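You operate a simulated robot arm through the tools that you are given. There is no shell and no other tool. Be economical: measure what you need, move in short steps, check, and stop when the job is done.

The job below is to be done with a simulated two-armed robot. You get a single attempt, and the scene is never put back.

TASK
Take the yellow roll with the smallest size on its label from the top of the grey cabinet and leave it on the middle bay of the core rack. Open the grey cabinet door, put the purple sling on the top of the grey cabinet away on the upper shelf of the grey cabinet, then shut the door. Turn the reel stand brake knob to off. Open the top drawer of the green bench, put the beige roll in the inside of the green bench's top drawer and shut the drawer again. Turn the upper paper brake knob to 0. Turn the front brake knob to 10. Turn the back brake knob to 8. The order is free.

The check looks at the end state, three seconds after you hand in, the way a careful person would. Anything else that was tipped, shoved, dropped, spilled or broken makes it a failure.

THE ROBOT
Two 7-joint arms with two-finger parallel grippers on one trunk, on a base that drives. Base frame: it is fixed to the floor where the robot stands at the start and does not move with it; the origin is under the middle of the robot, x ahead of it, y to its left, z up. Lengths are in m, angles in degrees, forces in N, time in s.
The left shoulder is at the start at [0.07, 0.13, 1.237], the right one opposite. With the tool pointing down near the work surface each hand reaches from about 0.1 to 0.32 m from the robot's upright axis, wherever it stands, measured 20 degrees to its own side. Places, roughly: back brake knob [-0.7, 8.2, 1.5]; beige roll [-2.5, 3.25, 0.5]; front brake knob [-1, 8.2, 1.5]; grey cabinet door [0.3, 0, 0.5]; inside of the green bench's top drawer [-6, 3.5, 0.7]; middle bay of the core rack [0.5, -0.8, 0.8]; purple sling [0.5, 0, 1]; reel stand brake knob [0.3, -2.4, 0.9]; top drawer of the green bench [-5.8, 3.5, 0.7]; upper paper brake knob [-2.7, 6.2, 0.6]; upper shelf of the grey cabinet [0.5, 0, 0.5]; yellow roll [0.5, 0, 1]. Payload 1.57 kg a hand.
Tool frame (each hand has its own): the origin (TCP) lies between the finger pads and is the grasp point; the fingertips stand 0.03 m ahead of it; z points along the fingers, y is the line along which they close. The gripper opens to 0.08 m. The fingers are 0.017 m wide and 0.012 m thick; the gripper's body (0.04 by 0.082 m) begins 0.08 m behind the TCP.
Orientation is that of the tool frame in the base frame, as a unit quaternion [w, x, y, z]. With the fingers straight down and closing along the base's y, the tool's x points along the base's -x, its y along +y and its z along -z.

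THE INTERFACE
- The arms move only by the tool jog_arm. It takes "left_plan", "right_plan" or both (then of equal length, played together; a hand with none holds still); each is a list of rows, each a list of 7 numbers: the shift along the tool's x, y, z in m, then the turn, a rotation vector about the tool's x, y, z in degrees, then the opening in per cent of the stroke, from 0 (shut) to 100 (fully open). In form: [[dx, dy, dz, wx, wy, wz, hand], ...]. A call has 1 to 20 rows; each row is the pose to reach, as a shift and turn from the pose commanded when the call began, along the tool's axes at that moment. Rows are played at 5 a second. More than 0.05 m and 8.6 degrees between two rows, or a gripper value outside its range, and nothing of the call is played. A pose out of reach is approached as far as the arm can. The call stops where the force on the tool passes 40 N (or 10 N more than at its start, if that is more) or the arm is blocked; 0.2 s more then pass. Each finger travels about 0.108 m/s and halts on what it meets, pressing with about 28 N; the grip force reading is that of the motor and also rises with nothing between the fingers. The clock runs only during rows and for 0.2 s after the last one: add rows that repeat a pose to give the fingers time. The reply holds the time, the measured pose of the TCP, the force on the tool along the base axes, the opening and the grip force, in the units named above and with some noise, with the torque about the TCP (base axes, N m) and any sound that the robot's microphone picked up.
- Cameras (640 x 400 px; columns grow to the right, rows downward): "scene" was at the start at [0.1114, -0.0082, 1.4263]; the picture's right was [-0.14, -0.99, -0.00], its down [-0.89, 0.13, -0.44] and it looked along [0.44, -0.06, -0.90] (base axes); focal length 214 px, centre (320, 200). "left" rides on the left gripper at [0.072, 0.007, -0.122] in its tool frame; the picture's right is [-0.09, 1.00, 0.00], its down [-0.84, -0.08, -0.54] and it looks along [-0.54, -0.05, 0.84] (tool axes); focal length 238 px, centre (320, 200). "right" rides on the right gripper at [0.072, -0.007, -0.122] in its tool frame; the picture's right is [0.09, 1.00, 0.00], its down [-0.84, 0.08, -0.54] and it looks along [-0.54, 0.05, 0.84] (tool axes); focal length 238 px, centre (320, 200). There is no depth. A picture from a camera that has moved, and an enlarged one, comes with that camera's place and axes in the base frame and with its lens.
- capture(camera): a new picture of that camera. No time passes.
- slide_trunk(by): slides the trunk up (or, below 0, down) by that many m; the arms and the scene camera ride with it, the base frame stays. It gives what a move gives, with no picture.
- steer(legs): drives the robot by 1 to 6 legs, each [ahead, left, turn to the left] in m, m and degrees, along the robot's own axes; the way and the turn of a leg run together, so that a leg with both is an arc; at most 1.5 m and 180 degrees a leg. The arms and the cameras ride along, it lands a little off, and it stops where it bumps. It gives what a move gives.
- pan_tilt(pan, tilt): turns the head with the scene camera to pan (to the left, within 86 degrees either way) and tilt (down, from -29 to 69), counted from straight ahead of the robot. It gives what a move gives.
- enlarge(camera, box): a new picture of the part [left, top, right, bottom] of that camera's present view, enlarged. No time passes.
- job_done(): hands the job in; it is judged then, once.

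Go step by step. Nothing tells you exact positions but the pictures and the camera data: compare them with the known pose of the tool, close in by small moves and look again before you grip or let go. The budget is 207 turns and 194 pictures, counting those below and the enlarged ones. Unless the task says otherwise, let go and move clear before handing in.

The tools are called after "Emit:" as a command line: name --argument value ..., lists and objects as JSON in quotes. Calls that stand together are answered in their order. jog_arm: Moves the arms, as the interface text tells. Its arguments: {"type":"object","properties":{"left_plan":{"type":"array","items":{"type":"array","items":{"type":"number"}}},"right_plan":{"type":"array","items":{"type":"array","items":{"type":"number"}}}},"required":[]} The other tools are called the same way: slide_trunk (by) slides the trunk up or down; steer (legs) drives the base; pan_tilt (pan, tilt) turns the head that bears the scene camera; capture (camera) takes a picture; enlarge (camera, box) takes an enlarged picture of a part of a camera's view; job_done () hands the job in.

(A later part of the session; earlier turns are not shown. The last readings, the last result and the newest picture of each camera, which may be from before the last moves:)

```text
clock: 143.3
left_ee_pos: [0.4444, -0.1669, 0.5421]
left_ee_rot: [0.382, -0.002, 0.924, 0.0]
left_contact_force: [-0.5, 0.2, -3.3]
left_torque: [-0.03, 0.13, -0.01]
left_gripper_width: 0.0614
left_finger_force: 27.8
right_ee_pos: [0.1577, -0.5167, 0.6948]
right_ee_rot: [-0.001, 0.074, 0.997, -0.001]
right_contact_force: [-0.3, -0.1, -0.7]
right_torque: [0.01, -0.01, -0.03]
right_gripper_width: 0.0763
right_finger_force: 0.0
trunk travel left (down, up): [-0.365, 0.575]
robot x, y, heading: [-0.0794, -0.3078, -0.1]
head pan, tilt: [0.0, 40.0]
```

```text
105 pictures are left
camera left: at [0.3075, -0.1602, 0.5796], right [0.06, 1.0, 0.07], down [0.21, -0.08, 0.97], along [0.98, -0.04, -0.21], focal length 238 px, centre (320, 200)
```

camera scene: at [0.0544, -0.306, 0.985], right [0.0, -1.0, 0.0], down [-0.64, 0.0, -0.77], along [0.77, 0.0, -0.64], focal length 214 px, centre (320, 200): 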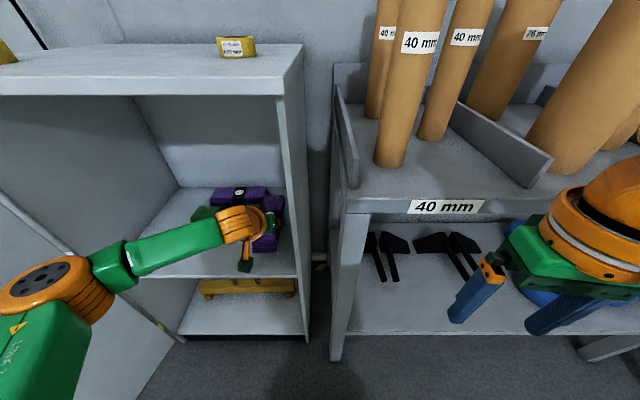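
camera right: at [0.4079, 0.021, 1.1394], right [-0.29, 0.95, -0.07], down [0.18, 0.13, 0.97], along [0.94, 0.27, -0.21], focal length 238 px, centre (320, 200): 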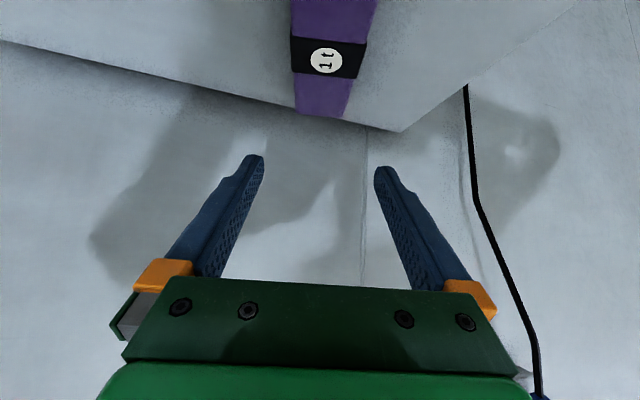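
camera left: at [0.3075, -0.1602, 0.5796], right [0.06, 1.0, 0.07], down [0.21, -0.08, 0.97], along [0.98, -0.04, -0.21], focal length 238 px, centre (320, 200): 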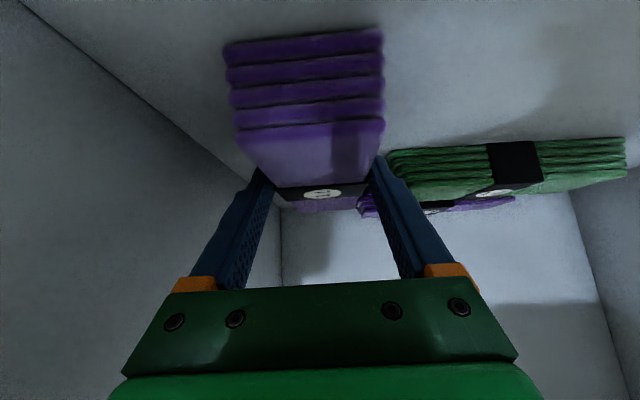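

Emit:
slide_trunk --by -0.006

Emit:
slide_trunk --by -0.005

Emit:
capture --camera "left"

```text
clock: 143.9
left_ee_pos: [0.445, -0.1666, 0.5446]
left_ee_rot: [0.388, -0.003, 0.922, 0.002]
left_contact_force: [9.5, 3.2, 16.9]
left_torque: [-0.08, -0.81, 0.06]
left_gripper_width: 0.0617
left_finger_force: 27.9
right_ee_pos: [0.1576, -0.5152, 0.6903]
right_ee_rot: [0.0, 0.074, 0.997, -0.001]
right_contact_force: [-0.3, -0.7, -0.1]
right_torque: [0.01, -0.04, -0.01]
right_gripper_width: 0.0757
right_finger_force: 0.0
trunk travel left (down, up): [-0.359, 0.581]
robot x, y, heading: [-0.0808, -0.306, -0.1]
head pan, tilt: [0.0, 40.0]
```

```text
clock: 144.4
left_ee_pos: [0.4445, -0.1679, 0.539]
left_ee_rot: [0.39, -0.003, 0.921, 0.001]
left_contact_force: [-7.6, 0.5, 16.8]
left_torque: [-0.03, 0.95, -0.06]
left_gripper_width: 0.0616
left_finger_force: 27.6
right_ee_pos: [0.1539, -0.5157, 0.686]
right_ee_rot: [0.002, 0.073, 0.997, -0.001]
right_contact_force: [-0.3, 0.0, -0.5]
right_torque: [0.02, 0.0, 0.0]
right_gripper_width: 0.0762
right_finger_force: 0.0
trunk travel left (down, up): [-0.354, 0.586]
robot x, y, heading: [-0.0815, -0.3073, 0.1]
head pan, tilt: [0.0, 40.0]
stopped: the force on the tool passed its limit at 44 N (the readings are from after the stop); the commanded pose is now the measured one
```

```text
104 pictures are left
camera left: at [0.3064, -0.1605, 0.5739], right [0.06, 1.0, 0.07], down [0.19, -0.08, 0.98], along [0.98, -0.04, -0.2], focal length 238 px, centre (320, 200)
```

left: 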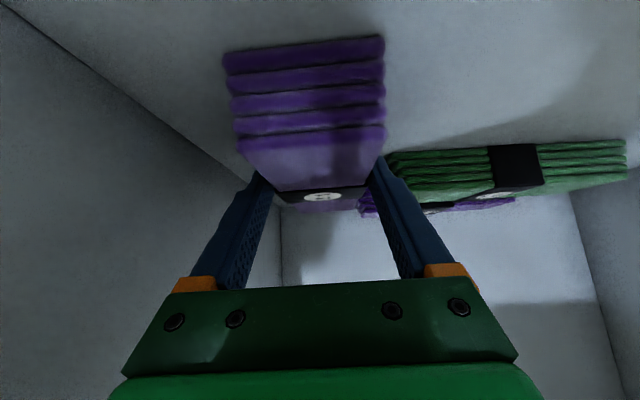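

Resting on the shelf. Ease up a hair, release and check.

Emit:
slide_trunk --by 0.003

Emit:
jog_arm --left_plan '[[0, 0, 0, 0, 0, 0, 85], [0, 0, 0, 0, 0, 0, 93], [0, 0, 0, 0, 0, 0, 93]]'

Emit:
slide_trunk --by 0.06

Emit:
capture --camera "left"

```text
clock: 144.9
left_ee_pos: [0.4458, -0.167, 0.5401]
left_ee_rot: [0.388, -0.003, 0.922, 0.002]
left_contact_force: [-2.3, -0.7, 5.4]
left_torque: [-0.08, -0.81, -0.11]
left_gripper_width: 0.0613
left_finger_force: 28.1
right_ee_pos: [0.1551, -0.5152, 0.6881]
right_ee_rot: [0.001, 0.075, 0.997, -0.001]
right_contact_force: [0.0, 0.7, -0.5]
right_torque: [0.0, -0.01, -0.01]
right_gripper_width: 0.076
right_finger_force: 0.1
trunk travel left (down, up): [-0.357, 0.583]
robot x, y, heading: [-0.083, -0.3074, 0.1]
head pan, tilt: [0.0, 40.0]
```

```text
clock: 145.7
left_ee_pos: [0.4466, -0.167, 0.5396]
left_ee_rot: [0.386, -0.004, 0.923, 0.002]
left_contact_force: [0.4, -0.2, -0.3]
left_torque: [0.02, 0.03, -0.02]
left_gripper_width: 0.0744
left_finger_force: 0.0
right_ee_pos: [0.1577, -0.5155, 0.6877]
right_ee_rot: [-0.001, 0.074, 0.997, 0.0]
right_contact_force: [-0.7, -1.0, 0.6]
right_torque: [0.03, 0.0, 0.01]
right_gripper_width: 0.0761
right_finger_force: 0.0
trunk travel left (down, up): [-0.357, 0.583]
robot x, y, heading: [-0.0765, -0.3072, -0.0]
head pan, tilt: [0.0, 40.0]
```

```text
clock: 146.7
left_ee_pos: [0.4462, -0.1676, 0.5984]
left_ee_rot: [0.387, -0.002, 0.922, 0.001]
left_contact_force: [-0.3, -0.3, 0.1]
left_torque: [0.01, -0.01, -0.04]
left_gripper_width: 0.0746
left_finger_force: 0.1
right_ee_pos: [0.1563, -0.5151, 0.7469]
right_ee_rot: [-0.001, 0.075, 0.997, -0.002]
right_contact_force: [-0.5, 0.2, 0.2]
right_torque: [-0.01, 0.03, 0.01]
right_gripper_width: 0.0758
right_finger_force: 0.0
trunk travel left (down, up): [-0.417, 0.523]
robot x, y, heading: [-0.0818, -0.3099, 0.1]
head pan, tilt: [0.0, 40.0]
```

```text
103 pictures are left
camera left: at [0.3087, -0.16, 0.6341], right [0.06, 1.0, 0.07], down [0.2, -0.08, 0.98], along [0.98, -0.04, -0.2], focal length 238 px, centre (320, 200)
```

left: 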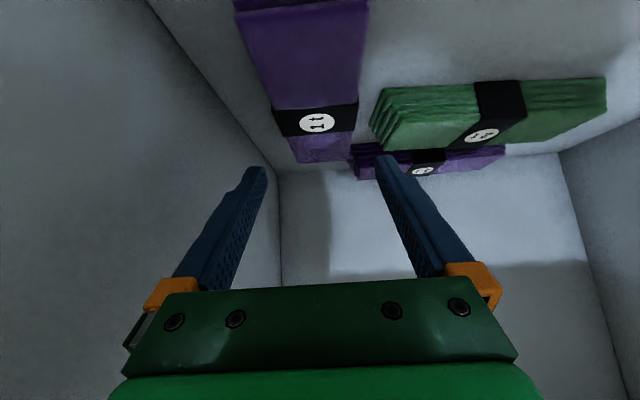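

Sling is on the upper shelf. Back out; then I'll reach around the door's outer side with the closed left hand and sweep it shut.

Emit:
steer --legs '[[-0.69, 0, 0]]'

Emit:
slide_trunk --by 0.275

Emit:
jog_arm --left_plan '[[0, 0, 0, 0, 0, 0, 50], [0, 0, 0, 0, 0, 0, 0], [0, 0, 0, 0, 0, 0, 0]]'

Emit:
steer --legs '[[0, 0.61, 0]]'

Emit:
capture --camera "scene"

Emit:
capture --camera "left"

```text
clock: 150.2
left_ee_pos: [-0.1938, -0.1638, 0.5988]
left_ee_rot: [0.387, -0.009, 0.922, 0.004]
left_contact_force: [-0.1, -0.7, -0.6]
left_torque: [0.01, -0.01, 0.04]
left_gripper_width: 0.0741
left_finger_force: 0.0
right_ee_pos: [-0.4779, -0.5133, 0.7468]
right_ee_rot: [-0.001, 0.068, 0.998, -0.001]
right_contact_force: [0.6, -0.6, -0.1]
right_torque: [-0.02, 0.0, 0.02]
right_gripper_width: 0.0763
right_finger_force: 0.0
trunk travel left (down, up): [-0.417, 0.523]
robot x, y, heading: [-0.7182, -0.3104, 0.7]
head pan, tilt: [0.0, 40.0]
stopped in leg 1: the robot was blocked; the commanded pose is now the measured one
```

```text
clock: 153.0
left_ee_pos: [-0.1944, -0.1648, 0.8725]
left_ee_rot: [0.387, -0.008, 0.922, 0.003]
left_contact_force: [-0.3, 1.0, 1.3]
left_torque: [-0.03, -0.01, -0.01]
left_gripper_width: 0.0744
left_finger_force: 0.1
right_ee_pos: [-0.4793, -0.5145, 1.0207]
right_ee_rot: [0.0, 0.068, 0.998, -0.002]
right_contact_force: [-0.7, -0.6, 0.2]
right_torque: [0.03, 0.0, 0.0]
right_gripper_width: 0.0759
right_finger_force: 0.0
trunk travel left (down, up): [-0.692, 0.248]
robot x, y, heading: [-0.7218, -0.3092, 0.7]
head pan, tilt: [0.0, 40.0]
```

```text
clock: 153.8
left_ee_pos: [-0.1948, -0.1627, 0.8742]
left_ee_rot: [0.386, -0.008, 0.922, 0.003]
left_contact_force: [0.3, -0.2, 0.5]
left_torque: [-0.02, -0.02, -0.02]
left_gripper_width: 0.0
left_finger_force: 21.0
right_ee_pos: [-0.4786, -0.5137, 1.0225]
right_ee_rot: [-0.001, 0.068, 0.998, -0.002]
right_contact_force: [-0.2, -0.3, -0.8]
right_torque: [0.02, 0.02, -0.01]
right_gripper_width: 0.0759
right_finger_force: 0.1
trunk travel left (down, up): [-0.692, 0.248]
robot x, y, heading: [-0.7223, -0.3078, 0.5]
head pan, tilt: [0.0, 40.0]
```

```text
clock: 157.2
left_ee_pos: [-0.2003, 0.4399, 0.8746]
left_ee_rot: [0.386, -0.006, 0.922, 0.002]
left_contact_force: [0.2, -0.2, -0.2]
left_torque: [0.02, -0.01, 0.0]
left_gripper_width: 0.0001
left_finger_force: 21.3
right_ee_pos: [-0.4877, 0.0893, 1.0217]
right_ee_rot: [-0.001, 0.071, 0.997, -0.001]
right_contact_force: [0.4, 0.1, -0.3]
right_torque: [-0.03, 0.01, 0.01]
right_gripper_width: 0.0761
right_finger_force: 0.1
trunk travel left (down, up): [-0.692, 0.248]
robot x, y, heading: [-0.7275, 0.296, 0.4]
head pan, tilt: [0.0, 40.0]
```

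```text
102 pictures are left
camera scene: at [-0.5921, 0.2976, 1.2746], right [0.01, -1.0, 0.0], down [-0.64, 0.0, -0.77], along [0.77, 0.01, -0.64], focal length 214 px, centre (320, 200)
```

scene: 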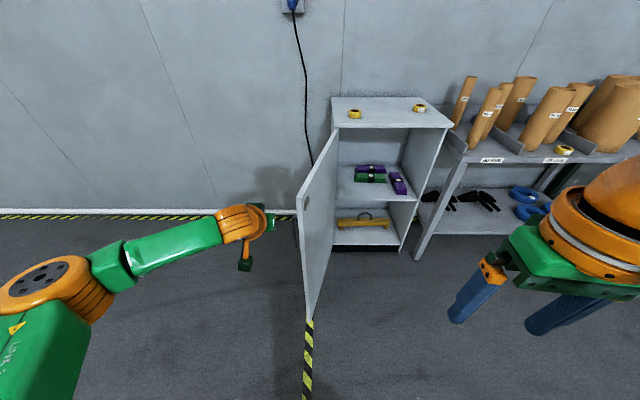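

```text
101 pictures are left
camera left: at [-0.3381, 0.4455, 0.9095], right [0.05, 1.0, 0.07], down [0.2, -0.08, 0.98], along [0.98, -0.04, -0.2], focal length 238 px, centre (320, 200)
```

left: 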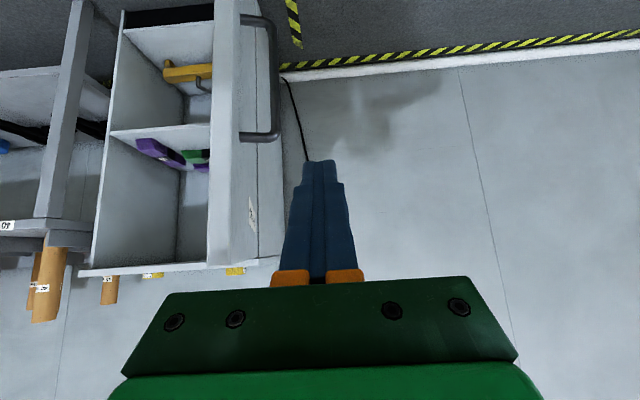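

Emit:
steer --legs '[[0.18, 0, 0]]'

Emit:
steer --legs '[[0, -0.2, 0]]'

Emit:
capture --camera "scene"

```text
clock: 158.7
left_ee_pos: [-0.0211, 0.4409, 0.8755]
left_ee_rot: [0.388, -0.006, 0.922, 0.002]
left_contact_force: [-0.5, -0.5, 1.5]
left_torque: [0.01, 0.01, 0.01]
left_gripper_width: 0.0
left_finger_force: 21.4
right_ee_pos: [-0.3084, 0.091, 1.0235]
right_ee_rot: [0.001, 0.07, 0.998, -0.002]
right_contact_force: [-0.7, -0.4, 0.9]
right_torque: [0.02, -0.03, 0.02]
right_gripper_width: 0.0761
right_finger_force: 0.0
trunk travel left (down, up): [-0.692, 0.248]
robot x, y, heading: [-0.5484, 0.2961, 0.6]
head pan, tilt: [0.0, 40.0]
```

```text
clock: 160.3
left_ee_pos: [-0.0186, 0.2409, 0.8738]
left_ee_rot: [0.388, -0.006, 0.922, 0.002]
left_contact_force: [0.2, 0.0, 0.3]
left_torque: [0.0, 0.03, 0.0]
left_gripper_width: 0.0001
left_finger_force: 21.5
right_ee_pos: [-0.306, -0.1075, 1.0216]
right_ee_rot: [0.0, 0.07, 0.998, -0.002]
right_contact_force: [0.4, 0.4, 0.1]
right_torque: [0.01, -0.03, 0.02]
right_gripper_width: 0.0761
right_finger_force: 0.0
trunk travel left (down, up): [-0.692, 0.248]
robot x, y, heading: [-0.5446, 0.0954, 0.4]
head pan, tilt: [0.0, 40.0]
```

```text
100 pictures are left
camera scene: at [-0.4108, 0.1007, 1.2746], right [0.01, -1.0, 0.0], down [-0.64, -0.01, -0.77], along [0.77, 0.0, -0.64], focal length 214 px, centre (320, 200)
```

scene: 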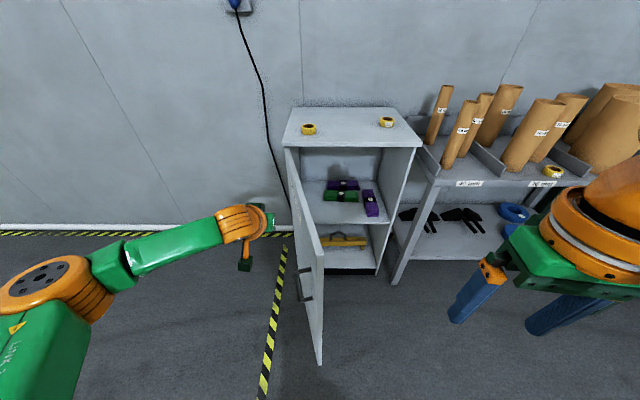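

The door follows. Continue sweeping right.

Emit:
steer --legs '[[0, -0.3, 0]]'

Emit:
capture --camera "scene"

```text
clock: 162.3
left_ee_pos: [-0.0167, -0.0589, 0.8741]
left_ee_rot: [0.387, -0.007, 0.922, 0.002]
left_contact_force: [-0.3, 0.8, -0.5]
left_torque: [0.02, 0.04, -0.01]
left_gripper_width: 0.0
left_finger_force: 21.2
right_ee_pos: [-0.3024, -0.4093, 1.0218]
right_ee_rot: [0.0, 0.069, 0.998, -0.002]
right_contact_force: [-0.5, -0.2, 0.1]
right_torque: [0.02, -0.01, 0.01]
right_gripper_width: 0.076
right_finger_force: 0.0
trunk travel left (down, up): [-0.692, 0.248]
robot x, y, heading: [-0.5437, -0.2049, 0.6]
head pan, tilt: [0.0, 40.0]
```

```text
99 pictures are left
camera scene: at [-0.4085, -0.2004, 1.2745], right [0.01, -1.0, 0.0], down [-0.64, -0.01, -0.77], along [0.77, 0.01, -0.64], focal length 214 px, centre (320, 200)
```

scene: 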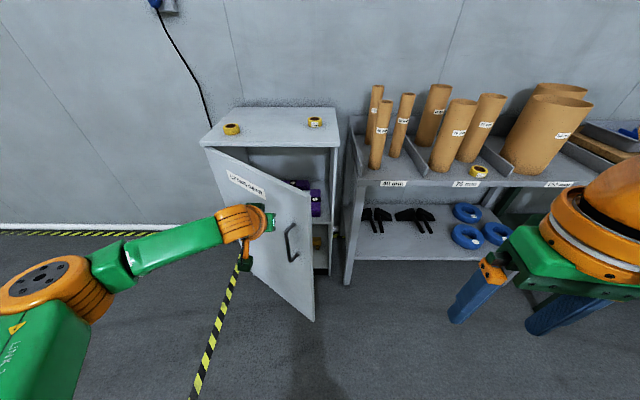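

Emit:
steer --legs '[[0.22, -0.05, 0]]'

Emit:
capture --camera "scene"

```text
clock: 164.0
left_ee_pos: [0.1995, -0.1077, 0.8741]
left_ee_rot: [0.387, -0.007, 0.922, 0.003]
left_contact_force: [0.8, 0.5, -0.1]
left_torque: [0.01, -0.01, 0.01]
left_gripper_width: 0.0002
left_finger_force: 21.1
right_ee_pos: [-0.0857, -0.459, 1.0223]
right_ee_rot: [0.001, 0.07, 0.998, -0.002]
right_contact_force: [0.3, 0.0, -0.5]
right_torque: [0.03, 0.0, 0.01]
right_gripper_width: 0.0759
right_finger_force: 0.1
trunk travel left (down, up): [-0.692, 0.248]
robot x, y, heading: [-0.3274, -0.2518, 0.4]
head pan, tilt: [0.0, 40.0]
```

```text
98 pictures are left
camera scene: at [-0.1919, -0.2496, 1.2747], right [0.01, -1.0, 0.0], down [-0.64, 0.0, -0.77], along [0.77, 0.01, -0.64], focal length 214 px, centre (320, 200)
```

scene: 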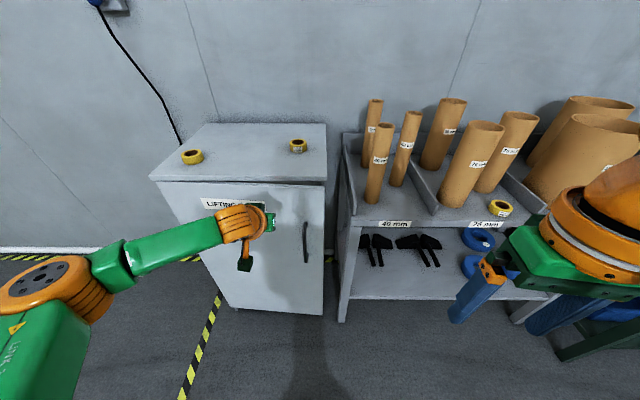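

Emit:
steer --legs '[[0.05, 0, 0]]'

Emit:
steer --legs '[[0.025, 0, 0]]'

Emit:
enlarge --camera "scene" --box '[120, 100, 360, 300]'

Emit:
capture --camera "left"

```text
clock: 165.0
left_ee_pos: [0.2479, -0.1097, 0.8756]
left_ee_rot: [0.388, -0.005, 0.922, 0.002]
left_contact_force: [-0.3, -0.6, -0.7]
left_torque: [0.0, -0.02, 0.02]
left_gripper_width: 0.0001
left_finger_force: 21.3
right_ee_pos: [-0.0395, -0.4576, 1.0228]
right_ee_rot: [0.002, 0.07, 0.998, -0.001]
right_contact_force: [0.2, 0.4, 0.6]
right_torque: [0.0, -0.02, 0.0]
right_gripper_width: 0.0758
right_finger_force: 0.0
trunk travel left (down, up): [-0.692, 0.248]
robot x, y, heading: [-0.2776, -0.2495, 0.4]
head pan, tilt: [0.0, 40.0]
```

```text
clock: 165.8
left_ee_pos: [0.2735, -0.1077, 0.8759]
left_ee_rot: [0.389, -0.006, 0.921, 0.002]
left_contact_force: [0.1, 0.3, -0.9]
left_torque: [0.0, 0.01, -0.01]
left_gripper_width: 0.0
left_finger_force: 20.7
right_ee_pos: [-0.0142, -0.4579, 1.0247]
right_ee_rot: [0.002, 0.071, 0.997, 0.0]
right_contact_force: [-0.2, -0.2, 1.1]
right_torque: [0.02, -0.04, 0.0]
right_gripper_width: 0.0759
right_finger_force: 0.1
trunk travel left (down, up): [-0.692, 0.248]
robot x, y, heading: [-0.2514, -0.2526, 0.6]
head pan, tilt: [0.0, 40.0]
```

```text
2.00 times, centred on (240, 200) of scene
camera zoom: at [-0.1197, -0.2495, 1.275], right [0.01, -1.0, 0.0], down [-0.64, 0.0, -0.77], along [0.77, 0.01, -0.64], focal length 429 px, centre (480, 200)
```

zoom: 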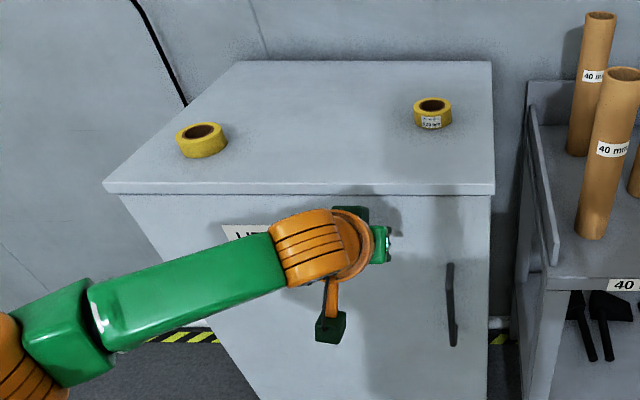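

```text
96 pictures are left
camera left: at [0.1353, -0.1016, 0.9106], right [0.05, 1.0, 0.07], down [0.2, -0.07, 0.98], along [0.98, -0.04, -0.2], focal length 238 px, centre (320, 200)
```

left: 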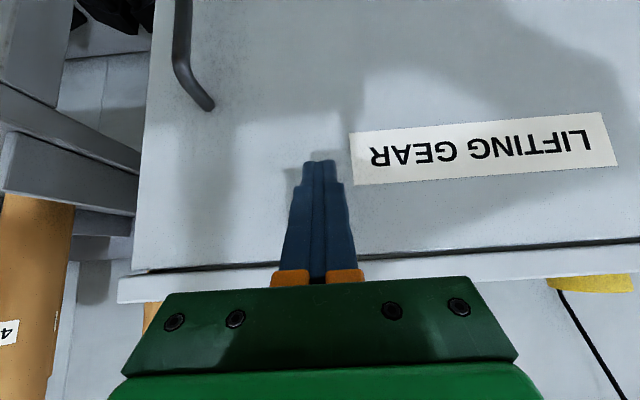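

Emit:
steer --legs '[[0.02, 0, 0]]'

Emit:
steer --legs '[[0.015, 0, 0]]'

Emit:
capture --camera "left"

```text
clock: 166.6
left_ee_pos: [0.2923, -0.1071, 0.8741]
left_ee_rot: [0.386, -0.006, 0.922, 0.002]
left_contact_force: [-14.3, -0.8, -6.9]
left_torque: [-0.03, 0.35, -0.03]
left_gripper_width: 0.0
left_finger_force: 21.7
right_ee_pos: [0.0057, -0.458, 1.024]
right_ee_rot: [0.001, 0.07, 0.998, -0.001]
right_contact_force: [-0.2, 0.1, 0.3]
right_torque: [0.02, 0.02, 0.01]
right_gripper_width: 0.0763
right_finger_force: 0.0
trunk travel left (down, up): [-0.692, 0.248]
robot x, y, heading: [-0.2355, -0.2529, 0.6]
head pan, tilt: [0.0, 40.0]
```

```text
clock: 167.4
left_ee_pos: [0.293, -0.1083, 0.8737]
left_ee_rot: [0.381, -0.007, 0.925, 0.002]
left_contact_force: [-20.5, -0.6, 7.3]
left_torque: [-0.17, 0.13, -0.04]
left_gripper_width: 0.0001
left_finger_force: 21.2
right_ee_pos: [0.0107, -0.4571, 1.0247]
right_ee_rot: [0.005, 0.068, 0.998, -0.001]
right_contact_force: [-0.7, -0.6, 0.0]
right_torque: [0.02, 0.03, -0.03]
right_gripper_width: 0.0761
right_finger_force: 0.1
trunk travel left (down, up): [-0.692, 0.248]
robot x, y, heading: [-0.2248, -0.2519, 0.4]
head pan, tilt: [0.0, 40.0]
stopped in leg 1: the force on the tool passed its limit at 48 N (the readings are from after the stop); the commanded pose is now the measured one
```

```text
95 pictures are left
camera left: at [0.1552, -0.1017, 0.9104], right [0.05, 1.0, 0.06], down [0.21, -0.07, 0.97], along [0.98, -0.04, -0.22], focal length 238 px, centre (320, 200)
```

left: 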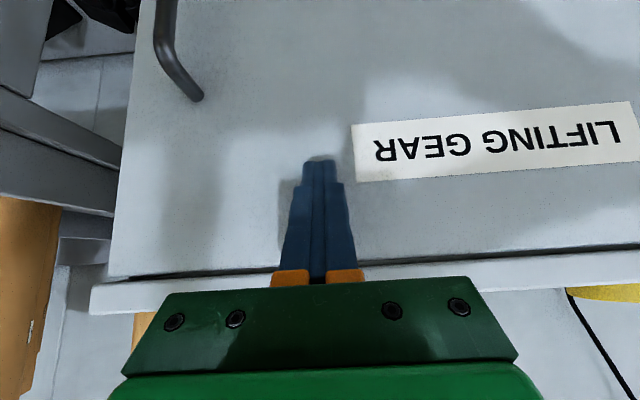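

Door is shut. Back off and look toward the reel stand to the right.

Emit:
steer --legs '[[-0.32, 0, 0]]'

Emit:
pan_tilt --pan -70 --tilt 20

Emit:
capture --camera "scene"

```text
clock: 169.5
left_ee_pos: [-0.0151, -0.1114, 0.8681]
left_ee_rot: [0.378, -0.004, 0.926, 0.002]
left_contact_force: [0.4, -0.4, -0.4]
left_torque: [0.0, 0.0, 0.01]
left_gripper_width: 0.0002
left_finger_force: 21.6
right_ee_pos: [-0.2961, -0.4589, 1.0222]
right_ee_rot: [0.0, 0.071, 0.997, -0.001]
right_contact_force: [0.3, -0.2, 0.1]
right_torque: [0.01, -0.03, 0.01]
right_gripper_width: 0.0758
right_finger_force: 0.3
trunk travel left (down, up): [-0.692, 0.248]
robot x, y, heading: [-0.5389, -0.2506, 0.1]
head pan, tilt: [0.0, 40.0]
```

```text
clock: 170.9
left_ee_pos: [-0.0152, -0.112, 0.869]
left_ee_rot: [0.377, -0.004, 0.926, 0.001]
left_contact_force: [-0.4, -0.2, -0.1]
left_torque: [0.03, 0.0, -0.03]
left_gripper_width: 0.0
left_finger_force: 21.8
right_ee_pos: [-0.2987, -0.4597, 1.0227]
right_ee_rot: [-0.001, 0.072, 0.997, -0.002]
right_contact_force: [-0.1, 0.4, 0.6]
right_torque: [0.0, -0.02, 0.0]
right_gripper_width: 0.076
right_finger_force: 0.1
trunk travel left (down, up): [-0.692, 0.248]
robot x, y, heading: [-0.5346, -0.2554, 0.6]
head pan, tilt: [-70.0, 20.0]
```

```text
94 pictures are left
camera scene: at [-0.4562, -0.3396, 1.3059], right [-0.94, -0.35, 0.0], down [-0.12, 0.32, -0.94], along [0.33, -0.88, -0.34], focal length 214 px, centre (320, 200)
```

scene: 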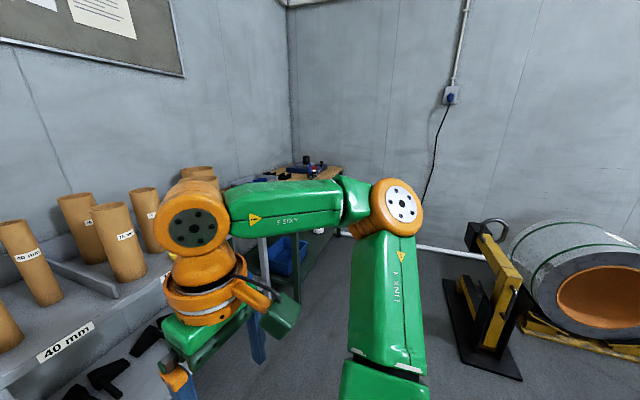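

Emit:
steer --legs '[[0.05, -1.4, 0]]'

Emit:
pan_tilt --pan -30 --tilt 25

Emit:
capture --camera "scene"

```text
clock: 177.9
left_ee_pos: [0.0381, -1.511, 0.8677]
left_ee_rot: [0.379, -0.002, 0.926, 0.0]
left_contact_force: [0.1, 0.6, -1.1]
left_torque: [0.0, 0.03, 0.0]
left_gripper_width: 0.0
left_finger_force: 21.3
right_ee_pos: [-0.2467, -1.8573, 1.0219]
right_ee_rot: [0.0, 0.076, 0.997, -0.001]
right_contact_force: [-0.3, 0.0, -1.4]
right_torque: [-0.02, 0.01, -0.01]
right_gripper_width: 0.0761
right_finger_force: 0.0
trunk travel left (down, up): [-0.692, 0.248]
robot x, y, heading: [-0.485, -1.6498, -0.0]
head pan, tilt: [-70.0, 20.0]
```

```text
clock: 179.0
left_ee_pos: [0.0387, -1.5113, 0.8694]
left_ee_rot: [0.378, -0.002, 0.926, 0.001]
left_contact_force: [0.9, 0.6, 0.1]
left_torque: [0.0, 0.01, -0.02]
left_gripper_width: 0.0
left_finger_force: 21.8
right_ee_pos: [-0.2471, -1.8585, 1.0222]
right_ee_rot: [0.0, 0.075, 0.997, -0.001]
right_contact_force: [0.1, -0.6, 0.0]
right_torque: [-0.03, -0.02, -0.01]
right_gripper_width: 0.0761
right_finger_force: 0.0
trunk travel left (down, up): [-0.692, 0.248]
robot x, y, heading: [-0.4839, -1.6506, 0.2]
head pan, tilt: [-30.0, 25.0]
```

```text
93 pictures are left
camera scene: at [-0.3553, -1.6951, 1.2979], right [-0.5, -0.87, 0.0], down [-0.37, 0.21, -0.91], along [0.78, -0.45, -0.42], focal length 214 px, centre (320, 200)
```

scene: 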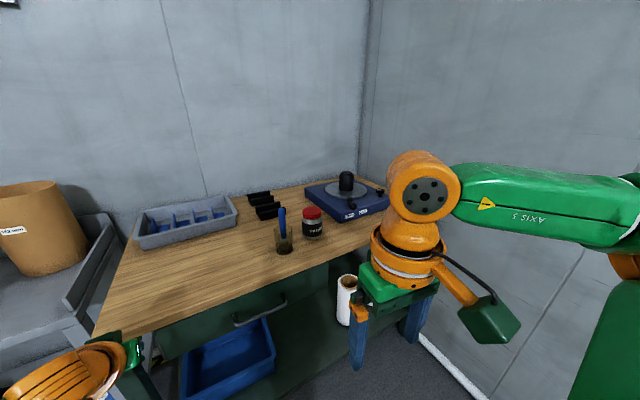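

Emit:
enlarge --camera "scene" --box '[290, 150, 410, 230]'

```text
5.00 times, centred on (350, 190) of scene
camera zoom: at [-0.3553, -1.6951, 1.2979], right [-0.5, -0.87, 0.0], down [-0.37, 0.21, -0.91], along [0.78, -0.45, -0.42], focal length 1072 px, centre (170, 250)
```

zoom: 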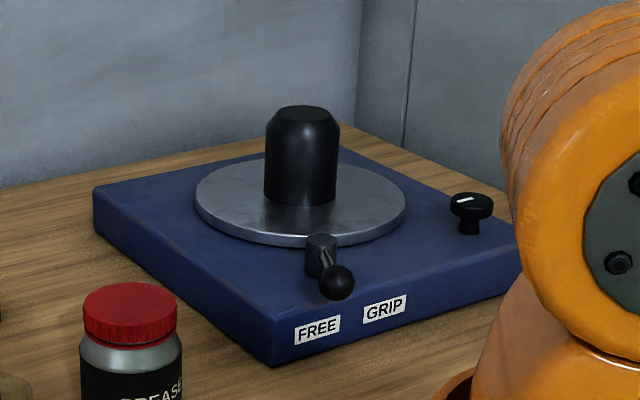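

The reel stand is on the bench: knob at about (0.26,-2.35,0.93). I tuck the left arm, raise the trunk and move in front of it.

Emit:
jog_arm --left_plan '[[0.026, 0, -0.026, 0, 5.6, 0, 0], [0.052, 0, -0.052, 0, 11.2, 0, 0], [0.078, 0, -0.078, 0, 16.8, 0, 0], [0.105, 0, -0.105, 0, 22.4, 0, 0], [0.13, 0, -0.13, 0, 28, 0, 0], [0.156, 0, -0.156, 0, 33.6, 0, 0], [0.183, 0, -0.183, 0, 39.2, 0, 0], [0.21, 0, -0.21, 0, 45, 0, 0]]'

Emit:
slide_trunk --by 0.2

Emit:
steer --legs '[[0.1, -0.55, 0]]'

Emit:
pan_tilt --pan 0 --tilt 40

Emit:
capture --camera "scene"

Emit:
capture --camera "right"

```text
clock: 180.8
left_ee_pos: [-0.2534, -1.5141, 0.8719]
left_ee_rot: [-0.007, -0.001, 1.0, 0.001]
left_contact_force: [-0.7, -0.8, 0.0]
left_torque: [0.01, 0.01, 0.02]
left_gripper_width: 0.0
left_finger_force: 21.4
left hand out of reach, approached as far as the arm can: row 8
right_ee_pos: [-0.2462, -1.8582, 1.0238]
right_ee_rot: [0.0, 0.075, 0.997, -0.003]
right_contact_force: [0.0, -1.0, -0.1]
right_torque: [-0.04, 0.0, -0.01]
right_gripper_width: 0.0759
right_finger_force: 0.1
trunk travel left (down, up): [-0.692, 0.248]
robot x, y, heading: [-0.484, -1.6518, 0.1]
head pan, tilt: [-30.0, 25.0]
```

```text
clock: 182.9
left_ee_pos: [-0.2521, -1.5135, 1.0713]
left_ee_rot: [-0.007, -0.002, 1.0, 0.001]
left_contact_force: [0.3, 0.4, -0.2]
left_torque: [0.0, 0.0, -0.02]
left_gripper_width: 0.0
left_finger_force: 20.9
right_ee_pos: [-0.2461, -1.8582, 1.222]
right_ee_rot: [0.0, 0.076, 0.997, -0.002]
right_contact_force: [0.3, 0.3, -0.4]
right_torque: [0.0, 0.0, 0.01]
right_gripper_width: 0.0759
right_finger_force: 0.0
trunk travel left (down, up): [-0.892, 0.048]
robot x, y, heading: [-0.4839, -1.6491, -0.1]
head pan, tilt: [-30.0, 25.0]
```

```text
clock: 186.2
left_ee_pos: [-0.1541, -2.0642, 1.0709]
left_ee_rot: [-0.007, -0.001, 1.0, 0.001]
left_contact_force: [-0.3, 0.2, -0.4]
left_torque: [0.0, 0.0, 0.01]
left_gripper_width: 0.0001
left_finger_force: 21.2
right_ee_pos: [-0.1486, -2.4078, 1.2244]
right_ee_rot: [0.0, 0.075, 0.997, -0.002]
right_contact_force: [0.8, 0.2, 0.1]
right_torque: [-0.02, -0.02, 0.01]
right_gripper_width: 0.0761
right_finger_force: 0.1
trunk travel left (down, up): [-0.892, 0.048]
robot x, y, heading: [-0.3846, -2.1997, 0.4]
head pan, tilt: [-30.0, 25.0]
```

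```text
clock: 187.1
left_ee_pos: [-0.1538, -2.0648, 1.0732]
left_ee_rot: [-0.007, -0.001, 1.0, 0.0]
left_contact_force: [-0.1, -0.3, -0.1]
left_torque: [0.03, 0.0, -0.01]
left_gripper_width: 0.0
left_finger_force: 21.5
right_ee_pos: [-0.148, -2.4091, 1.2226]
right_ee_rot: [0.001, 0.075, 0.997, -0.001]
right_contact_force: [0.1, 0.3, 0.1]
right_torque: [0.0, 0.0, -0.01]
right_gripper_width: 0.0763
right_finger_force: 0.0
trunk travel left (down, up): [-0.892, 0.048]
robot x, y, heading: [-0.3838, -2.2025, -0.3]
head pan, tilt: [0.0, 40.0]
```

```text
91 pictures are left
camera scene: at [-0.2515, -2.2006, 1.4746], right [0.0, -1.0, 0.0], down [-0.64, 0.0, -0.77], along [0.77, 0.0, -0.64], focal length 214 px, centre (320, 200)
```

scene: 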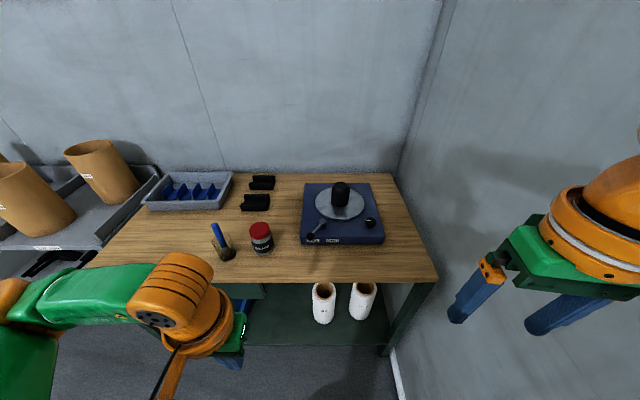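

```text
90 pictures are left
camera right: at [-0.2202, -2.4056, 1.3445], right [0.06, 1.0, 0.0], down [0.84, -0.05, 0.54], along [0.54, -0.03, -0.84], focal length 238 px, centre (320, 200)
```

right: 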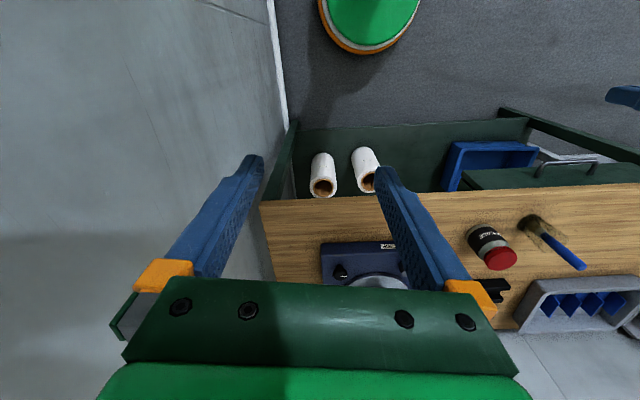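

Emit:
enlarge --camera "scene" --box '[350, 200, 398, 236]'

Emit:
enlarge --camera "scene" --box '[285, 170, 405, 260]'

```text
11.11 times, centred on (374, 218) of scene
camera zoom: at [-0.2515, -2.2006, 1.4746], right [0.0, -1.0, 0.0], down [-0.64, 0.0, -0.77], along [0.77, 0.0, -0.64], focal length 2383 px, centre (-280, 0)
```

zoom: 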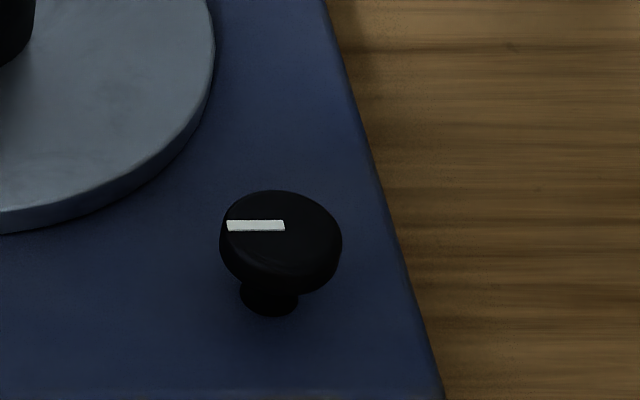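

```text
4.44 times, centred on (345, 215) of scene
camera zoom: at [-0.2515, -2.2006, 1.4746], right [0.0, -1.0, 0.0], down [-0.64, 0.0, -0.77], along [0.77, 0.0, -0.64], focal length 953 px, centre (209, 133)
```

zoom: 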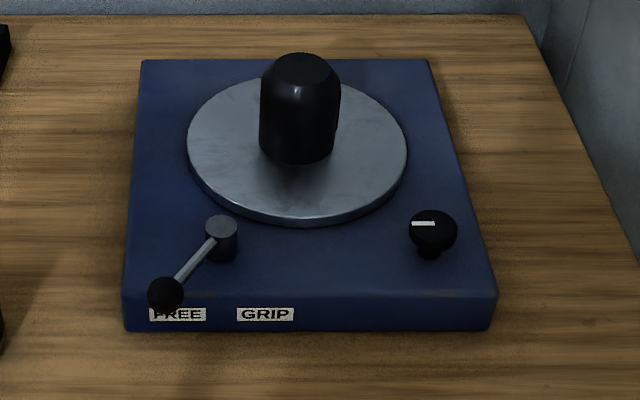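

The knob has a white pointer mark, currently pointing left; no scale legible yet. I bring the right hand (tilted 30°) closer to inspect with its camera.

Emit:
jog_arm --right_plan '[[0, 0, 0, 0, 0, -8.5, 95]]'

Emit:
jog_arm --right_plan '[[-0.04, 0.015, 0, 0, -7.5, 0, 95], [-0.08, 0.03, 0, 0, -15, 0, 95], [-0.12, 0.03, 0, 0, -22.5, 0, 95], [-0.16, 0.03, 0, 0, -30, 0, 95]]'

Emit:
steer --legs '[[0.15, 0, 0]]'

Emit:
capture --camera "right"

Emit:
capture --camera "scene"

```text
clock: 187.5
left_ee_pos: [-0.1541, -2.0651, 1.0733]
left_ee_rot: [-0.007, -0.001, 1.0, 0.001]
left_contact_force: [-0.2, -0.7, -0.5]
left_torque: [0.01, 0.0, 0.01]
left_gripper_width: 0.0
left_finger_force: 21.4
right_ee_pos: [-0.1485, -2.4095, 1.2234]
right_ee_rot: [-0.001, 0.001, 1.0, -0.002]
right_contact_force: [0.9, -0.3, 0.1]
right_torque: [-0.03, 0.0, -0.01]
right_gripper_width: 0.076
right_finger_force: 0.1
trunk travel left (down, up): [-0.892, 0.048]
robot x, y, heading: [-0.3846, -2.2028, -0.1]
head pan, tilt: [0.0, 40.0]
```

```text
clock: 188.5
left_ee_pos: [-0.1519, -2.065, 1.0726]
left_ee_rot: [-0.008, -0.001, 1.0, 0.0]
left_contact_force: [1.0, 0.0, -0.7]
left_torque: [-0.01, 0.02, 0.0]
left_gripper_width: 0.0
left_finger_force: 21.8
right_ee_pos: [0.0145, -2.3791, 1.2237]
right_ee_rot: [0.258, 0.0, 0.966, -0.001]
right_contact_force: [0.8, 0.8, 0.7]
right_torque: [-0.02, 0.01, 0.0]
right_gripper_width: 0.076
right_finger_force: 0.1
trunk travel left (down, up): [-0.892, 0.048]
robot x, y, heading: [-0.3851, -2.1977, -0.1]
head pan, tilt: [0.0, 40.0]
```

```text
clock: 189.9
left_ee_pos: [-0.0077, -2.0656, 1.0742]
left_ee_rot: [-0.005, -0.001, 1.0, 0.001]
left_contact_force: [-0.5, -0.3, -0.2]
left_torque: [-0.01, 0.0, 0.0]
left_gripper_width: 0.0
left_finger_force: 21.0
right_ee_pos: [0.1581, -2.3797, 1.2238]
right_ee_rot: [0.26, 0.0, 0.966, -0.001]
right_contact_force: [0.2, 0.2, -0.5]
right_torque: [0.01, 0.01, 0.01]
right_gripper_width: 0.0761
right_finger_force: 0.1
trunk travel left (down, up): [-0.892, 0.048]
robot x, y, heading: [-0.2383, -2.2002, -0.0]
head pan, tilt: [0.0, 40.0]
```

```text
87 pictures are left
camera right: at [0.0346, -2.3854, 1.2936], right [-0.08, 1.0, -0.05], down [0.45, 0.08, 0.89], along [0.89, 0.05, -0.46], focal length 238 px, centre (320, 200)
```

right: 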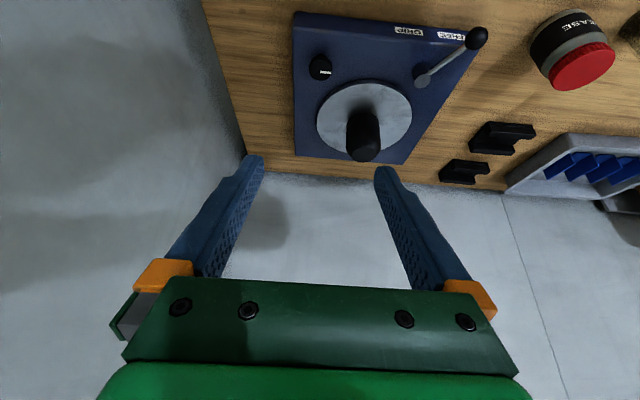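

```text
86 pictures are left
camera scene: at [-0.1067, -2.2001, 1.475], right [0.0, -1.0, 0.0], down [-0.64, 0.0, -0.77], along [0.77, 0.0, -0.64], focal length 214 px, centre (320, 200)
```

scene: 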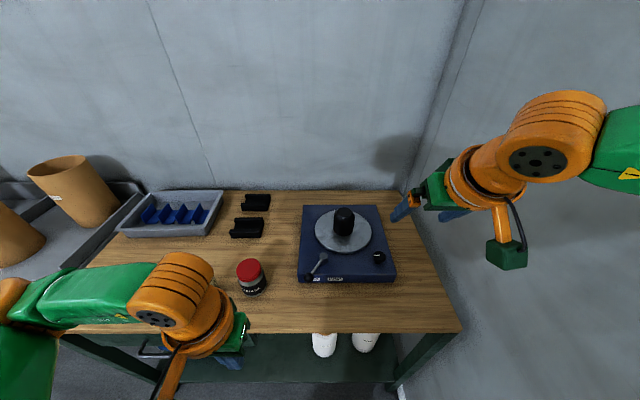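

Emit:
enlarge --camera "right" --box '[296, 44, 344, 92]'

Emit:
enlarge --camera "right" --box '[380, 15, 480, 60]'

```text
8.33 times, centred on (320, 68) of right
camera zoom: at [0.0346, -2.3854, 1.2936], right [-0.08, 1.0, -0.05], down [0.45, 0.08, 0.89], along [0.89, 0.05, -0.46], focal length 1986 px, centre (320, 1300)
```

zoom: 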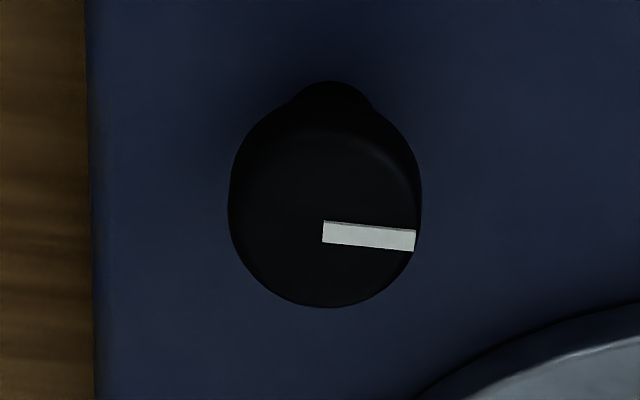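

```text
6.40 times, centred on (430, 38) of right
camera zoom: at [0.0346, -2.3854, 1.2936], right [-0.08, 1.0, -0.05], down [0.45, 0.08, 0.89], along [0.89, 0.05, -0.46], focal length 1525 px, centre (-384, 1240)
```

zoom: 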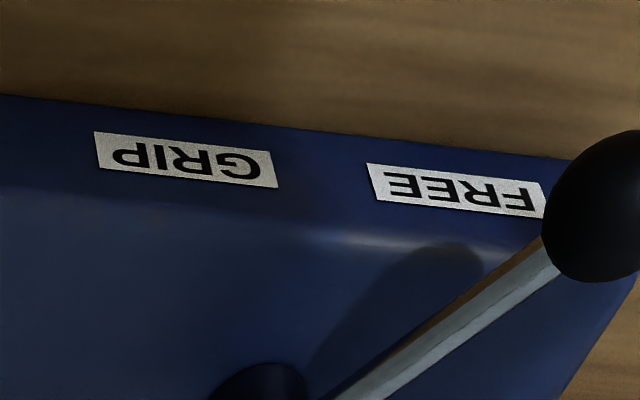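

No scale around the knob. A notice board hangs on the wall above the rack; maybe it explains the marking — I'll look.

Emit:
pan_tilt --pan 50 --tilt -5

Emit:
capture --camera "scene"

```text
clock: 191.1
left_ee_pos: [-0.0046, -2.0647, 1.0722]
left_ee_rot: [-0.007, -0.002, 1.0, 0.001]
left_contact_force: [1.0, -0.1, 0.6]
left_torque: [0.01, -0.01, -0.04]
left_gripper_width: 0.0
left_finger_force: 21.6
right_ee_pos: [0.1613, -2.3792, 1.2236]
right_ee_rot: [0.258, 0.0, 0.966, -0.002]
right_contact_force: [0.7, -0.4, 0.3]
right_torque: [0.02, -0.01, -0.05]
right_gripper_width: 0.0758
right_finger_force: 0.0
trunk travel left (down, up): [-0.892, 0.048]
robot x, y, heading: [-0.239, -2.2036, -0.0]
head pan, tilt: [50.0, -5.0]
```

```text
83 pictures are left
camera scene: at [-0.1313, -2.1333, 1.546], right [0.76, -0.64, 0.0], down [0.06, 0.07, -1.0], along [0.64, 0.76, 0.09], focal length 214 px, centre (320, 200)
```

scene: 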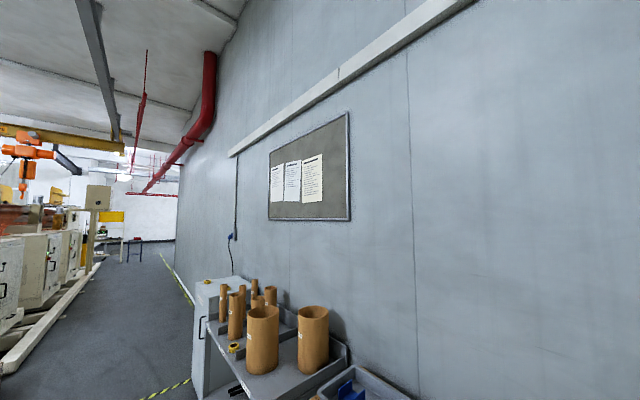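

Emit:
enlarge --camera "scene" --box '[266, 152, 328, 206]'

```text
7.41 times, centred on (297, 179) of scene
camera zoom: at [-0.1313, -2.1333, 1.546], right [0.76, -0.64, 0.0], down [0.06, 0.07, -1.0], along [0.64, 0.76, 0.09], focal length 1589 px, centre (490, 356)
```

zoom: 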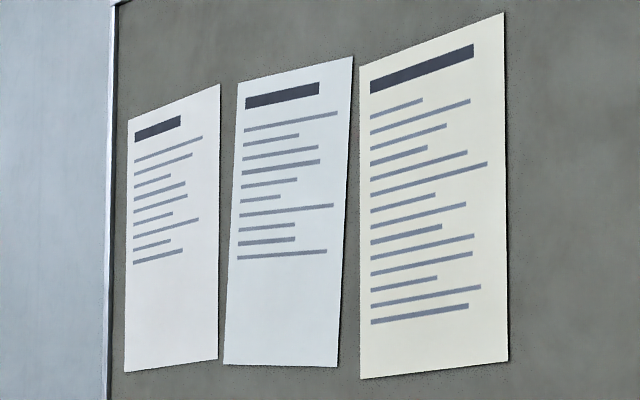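

The papers carry no information. I check the stand's right side face for a label before turning anything.

Emit:
steer --legs '[[0, -0.08, 0]]'

Emit:
jog_arm --right_plan '[[0, -0.03, 0, 0, 0, 0, 95], [0, -0.06, 0, 0, 0, 0, 95], [0, -0.09, 0.0, 0, 0, 0, 95]]'

Emit:
capture --camera "right"

```text
clock: 192.3
left_ee_pos: [-0.0052, -2.1327, 1.0708]
left_ee_rot: [-0.007, -0.003, 1.0, -0.004]
left_contact_force: [0.2, -0.3, -0.6]
left_torque: [-0.02, 0.0, -0.02]
left_gripper_width: 0.0
left_finger_force: 21.1
right_ee_pos: [0.1607, -2.4433, 1.225]
right_ee_rot: [0.259, -0.003, 0.966, -0.008]
right_contact_force: [-0.1, 0.1, -0.1]
right_torque: [0.02, -0.02, -0.01]
right_gripper_width: 0.0758
right_finger_force: 0.1
trunk travel left (down, up): [-0.892, 0.048]
robot x, y, heading: [-0.2365, -2.2813, 0.0]
head pan, tilt: [50.0, -5.0]
stopped in leg 1: the robot was blocked; the commanded pose is now the measured one
```

```text
clock: 193.3
left_ee_pos: [-0.0014, -2.0938, 1.0724]
left_ee_rot: [-0.002, -0.053, 0.999, -0.011]
left_contact_force: [-1.0, -0.5, 0.0]
left_torque: [0.03, 0.01, 0.01]
left_gripper_width: 0.0001
left_finger_force: 22.0
right_ee_pos: [0.2032, -2.4747, 1.2336]
right_ee_rot: [0.263, -0.053, 0.963, -0.001]
right_contact_force: [-0.3, -0.1, -0.4]
right_torque: [0.02, 0.0, 0.05]
right_gripper_width: 0.0761
right_finger_force: 0.1
trunk travel left (down, up): [-0.892, 0.048]
robot x, y, heading: [-0.2103, -2.2727, 5.8]
head pan, tilt: [50.0, -5.0]
stopped in row 3 (right hand): the arm was blocked; the commanded pose is now the measured one
```

```text
81 pictures are left
camera right: at [0.0806, -2.4932, 1.3025], right [-0.18, 0.98, -0.08], down [0.43, 0.15, 0.89], along [0.88, 0.13, -0.45], focal length 238 px, centre (320, 200)
```

right: 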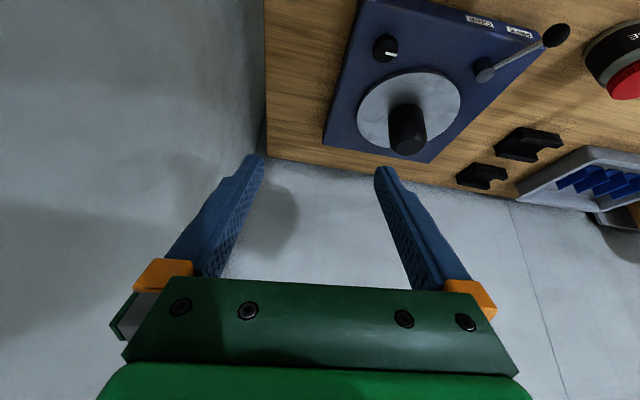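

Emit:
enlarge --camera "right" --box '[310, 0, 430, 150]'

Emit:
steer --legs '[[0, 0.14, -5.8]]'

```text
2.67 times, centred on (370, 75) of right
camera zoom: at [0.0806, -2.4932, 1.3025], right [-0.18, 0.98, -0.08], down [0.43, 0.15, 0.89], along [0.88, 0.13, -0.45], focal length 636 px, centre (187, 533)
```

zoom: 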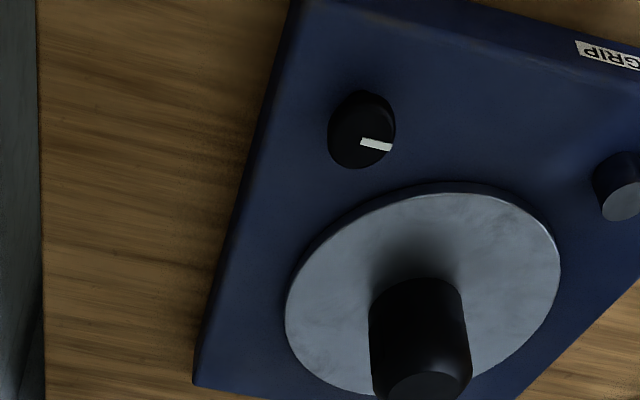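

```text
clock: 194.6
left_ee_pos: [0.0155, -2.0162, 1.0751]
left_ee_rot: [-0.007, -0.002, 1.0, 0.007]
left_contact_force: [-0.5, -0.5, -0.1]
left_torque: [0.02, -0.01, 0.03]
left_gripper_width: 0.0003
left_finger_force: 21.1
right_ee_pos: [0.1814, -2.4205, 1.2185]
right_ee_rot: [0.258, 0.001, 0.966, 0.006]
right_contact_force: [0.5, 0.1, 0.3]
right_torque: [0.03, -0.01, 0.02]
right_gripper_width: 0.0759
right_finger_force: 0.1
trunk travel left (down, up): [-0.892, 0.048]
robot x, y, heading: [-0.2168, -2.139, -0.1]
head pan, tilt: [50.0, -5.0]
```

No label anywhere; I'll turn it counter-clockwise (brake-release) to its stop. Position the right hand above the knob.

Emit:
jog_arm --right_plan '[[-0.009, 0.011, 0.034, 0, 0, 0, 95], [-0.018, 0.022, 0.068, 0, 0, 0, 95], [-0.028, 0.032, 0.103, 0, 0, 0, 95], [-0.037, 0.043, 0.137, 0, 0, 0, 95]]' --left_plan '[[0, 0, -0.04, 0, 0, 0, 0], [0, 0, -0.08, 0, 0, 0, 0], [0, 0, -0.12, 0, 0, 0, 0], [0, 0, -0.15, 0, 0, 0, 0]]'

Emit:
pan_tilt --pan -20 --tilt 45

Emit:
capture --camera "scene"

Emit:
capture --camera "right"

```text
clock: 195.6
left_ee_pos: [0.0171, -2.0099, 1.2226]
left_ee_rot: [-0.008, -0.001, 1.0, 0.004]
left_contact_force: [-0.2, 0.1, 0.5]
left_torque: [-0.02, -0.01, 0.0]
left_gripper_width: 0.0
left_finger_force: 21.3
right_ee_pos: [0.284, -2.369, 1.121]
right_ee_rot: [0.258, -0.001, 0.966, 0.001]
right_contact_force: [-0.2, -0.5, 0.0]
right_torque: [-0.03, -0.01, -0.01]
right_gripper_width: 0.0761
right_finger_force: 0.1
trunk travel left (down, up): [-0.892, 0.048]
robot x, y, heading: [-0.2178, -2.1368, 0.1]
head pan, tilt: [50.0, -5.0]
```

```text
clock: 197.0
left_ee_pos: [0.0174, -2.0108, 1.2239]
left_ee_rot: [-0.007, -0.003, 1.0, 0.005]
left_contact_force: [0.5, 0.0, -0.8]
left_torque: [-0.01, -0.02, -0.01]
left_gripper_width: 0.0
left_finger_force: 21.4
right_ee_pos: [0.2832, -2.3707, 1.1196]
right_ee_rot: [0.258, -0.001, 0.966, 0.002]
right_contact_force: [0.5, 0.2, 0.3]
right_torque: [0.02, -0.01, -0.01]
right_gripper_width: 0.076
right_finger_force: 0.0
trunk travel left (down, up): [-0.892, 0.048]
robot x, y, heading: [-0.2147, -2.1346, -0.0]
head pan, tilt: [-20.0, 45.0]
```

```text
79 pictures are left
camera scene: at [-0.0906, -2.1648, 1.4673], right [-0.34, -0.94, 0.0], down [-0.66, 0.24, -0.71], along [0.67, -0.24, -0.71], focal length 214 px, centre (320, 200)
```

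scene: 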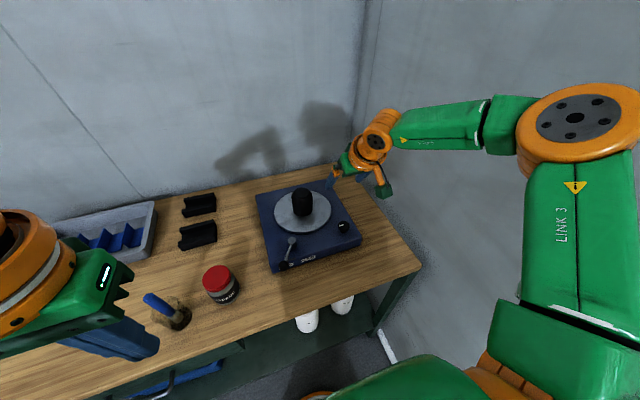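

```text
78 pictures are left
camera right: at [0.1595, -2.3782, 1.1908], right [-0.08, 1.0, -0.04], down [0.45, 0.07, 0.89], along [0.89, 0.05, -0.46], focal length 238 px, centre (320, 200)
```

right: 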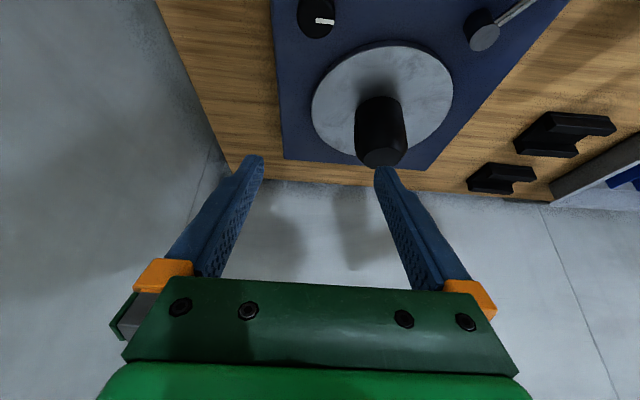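

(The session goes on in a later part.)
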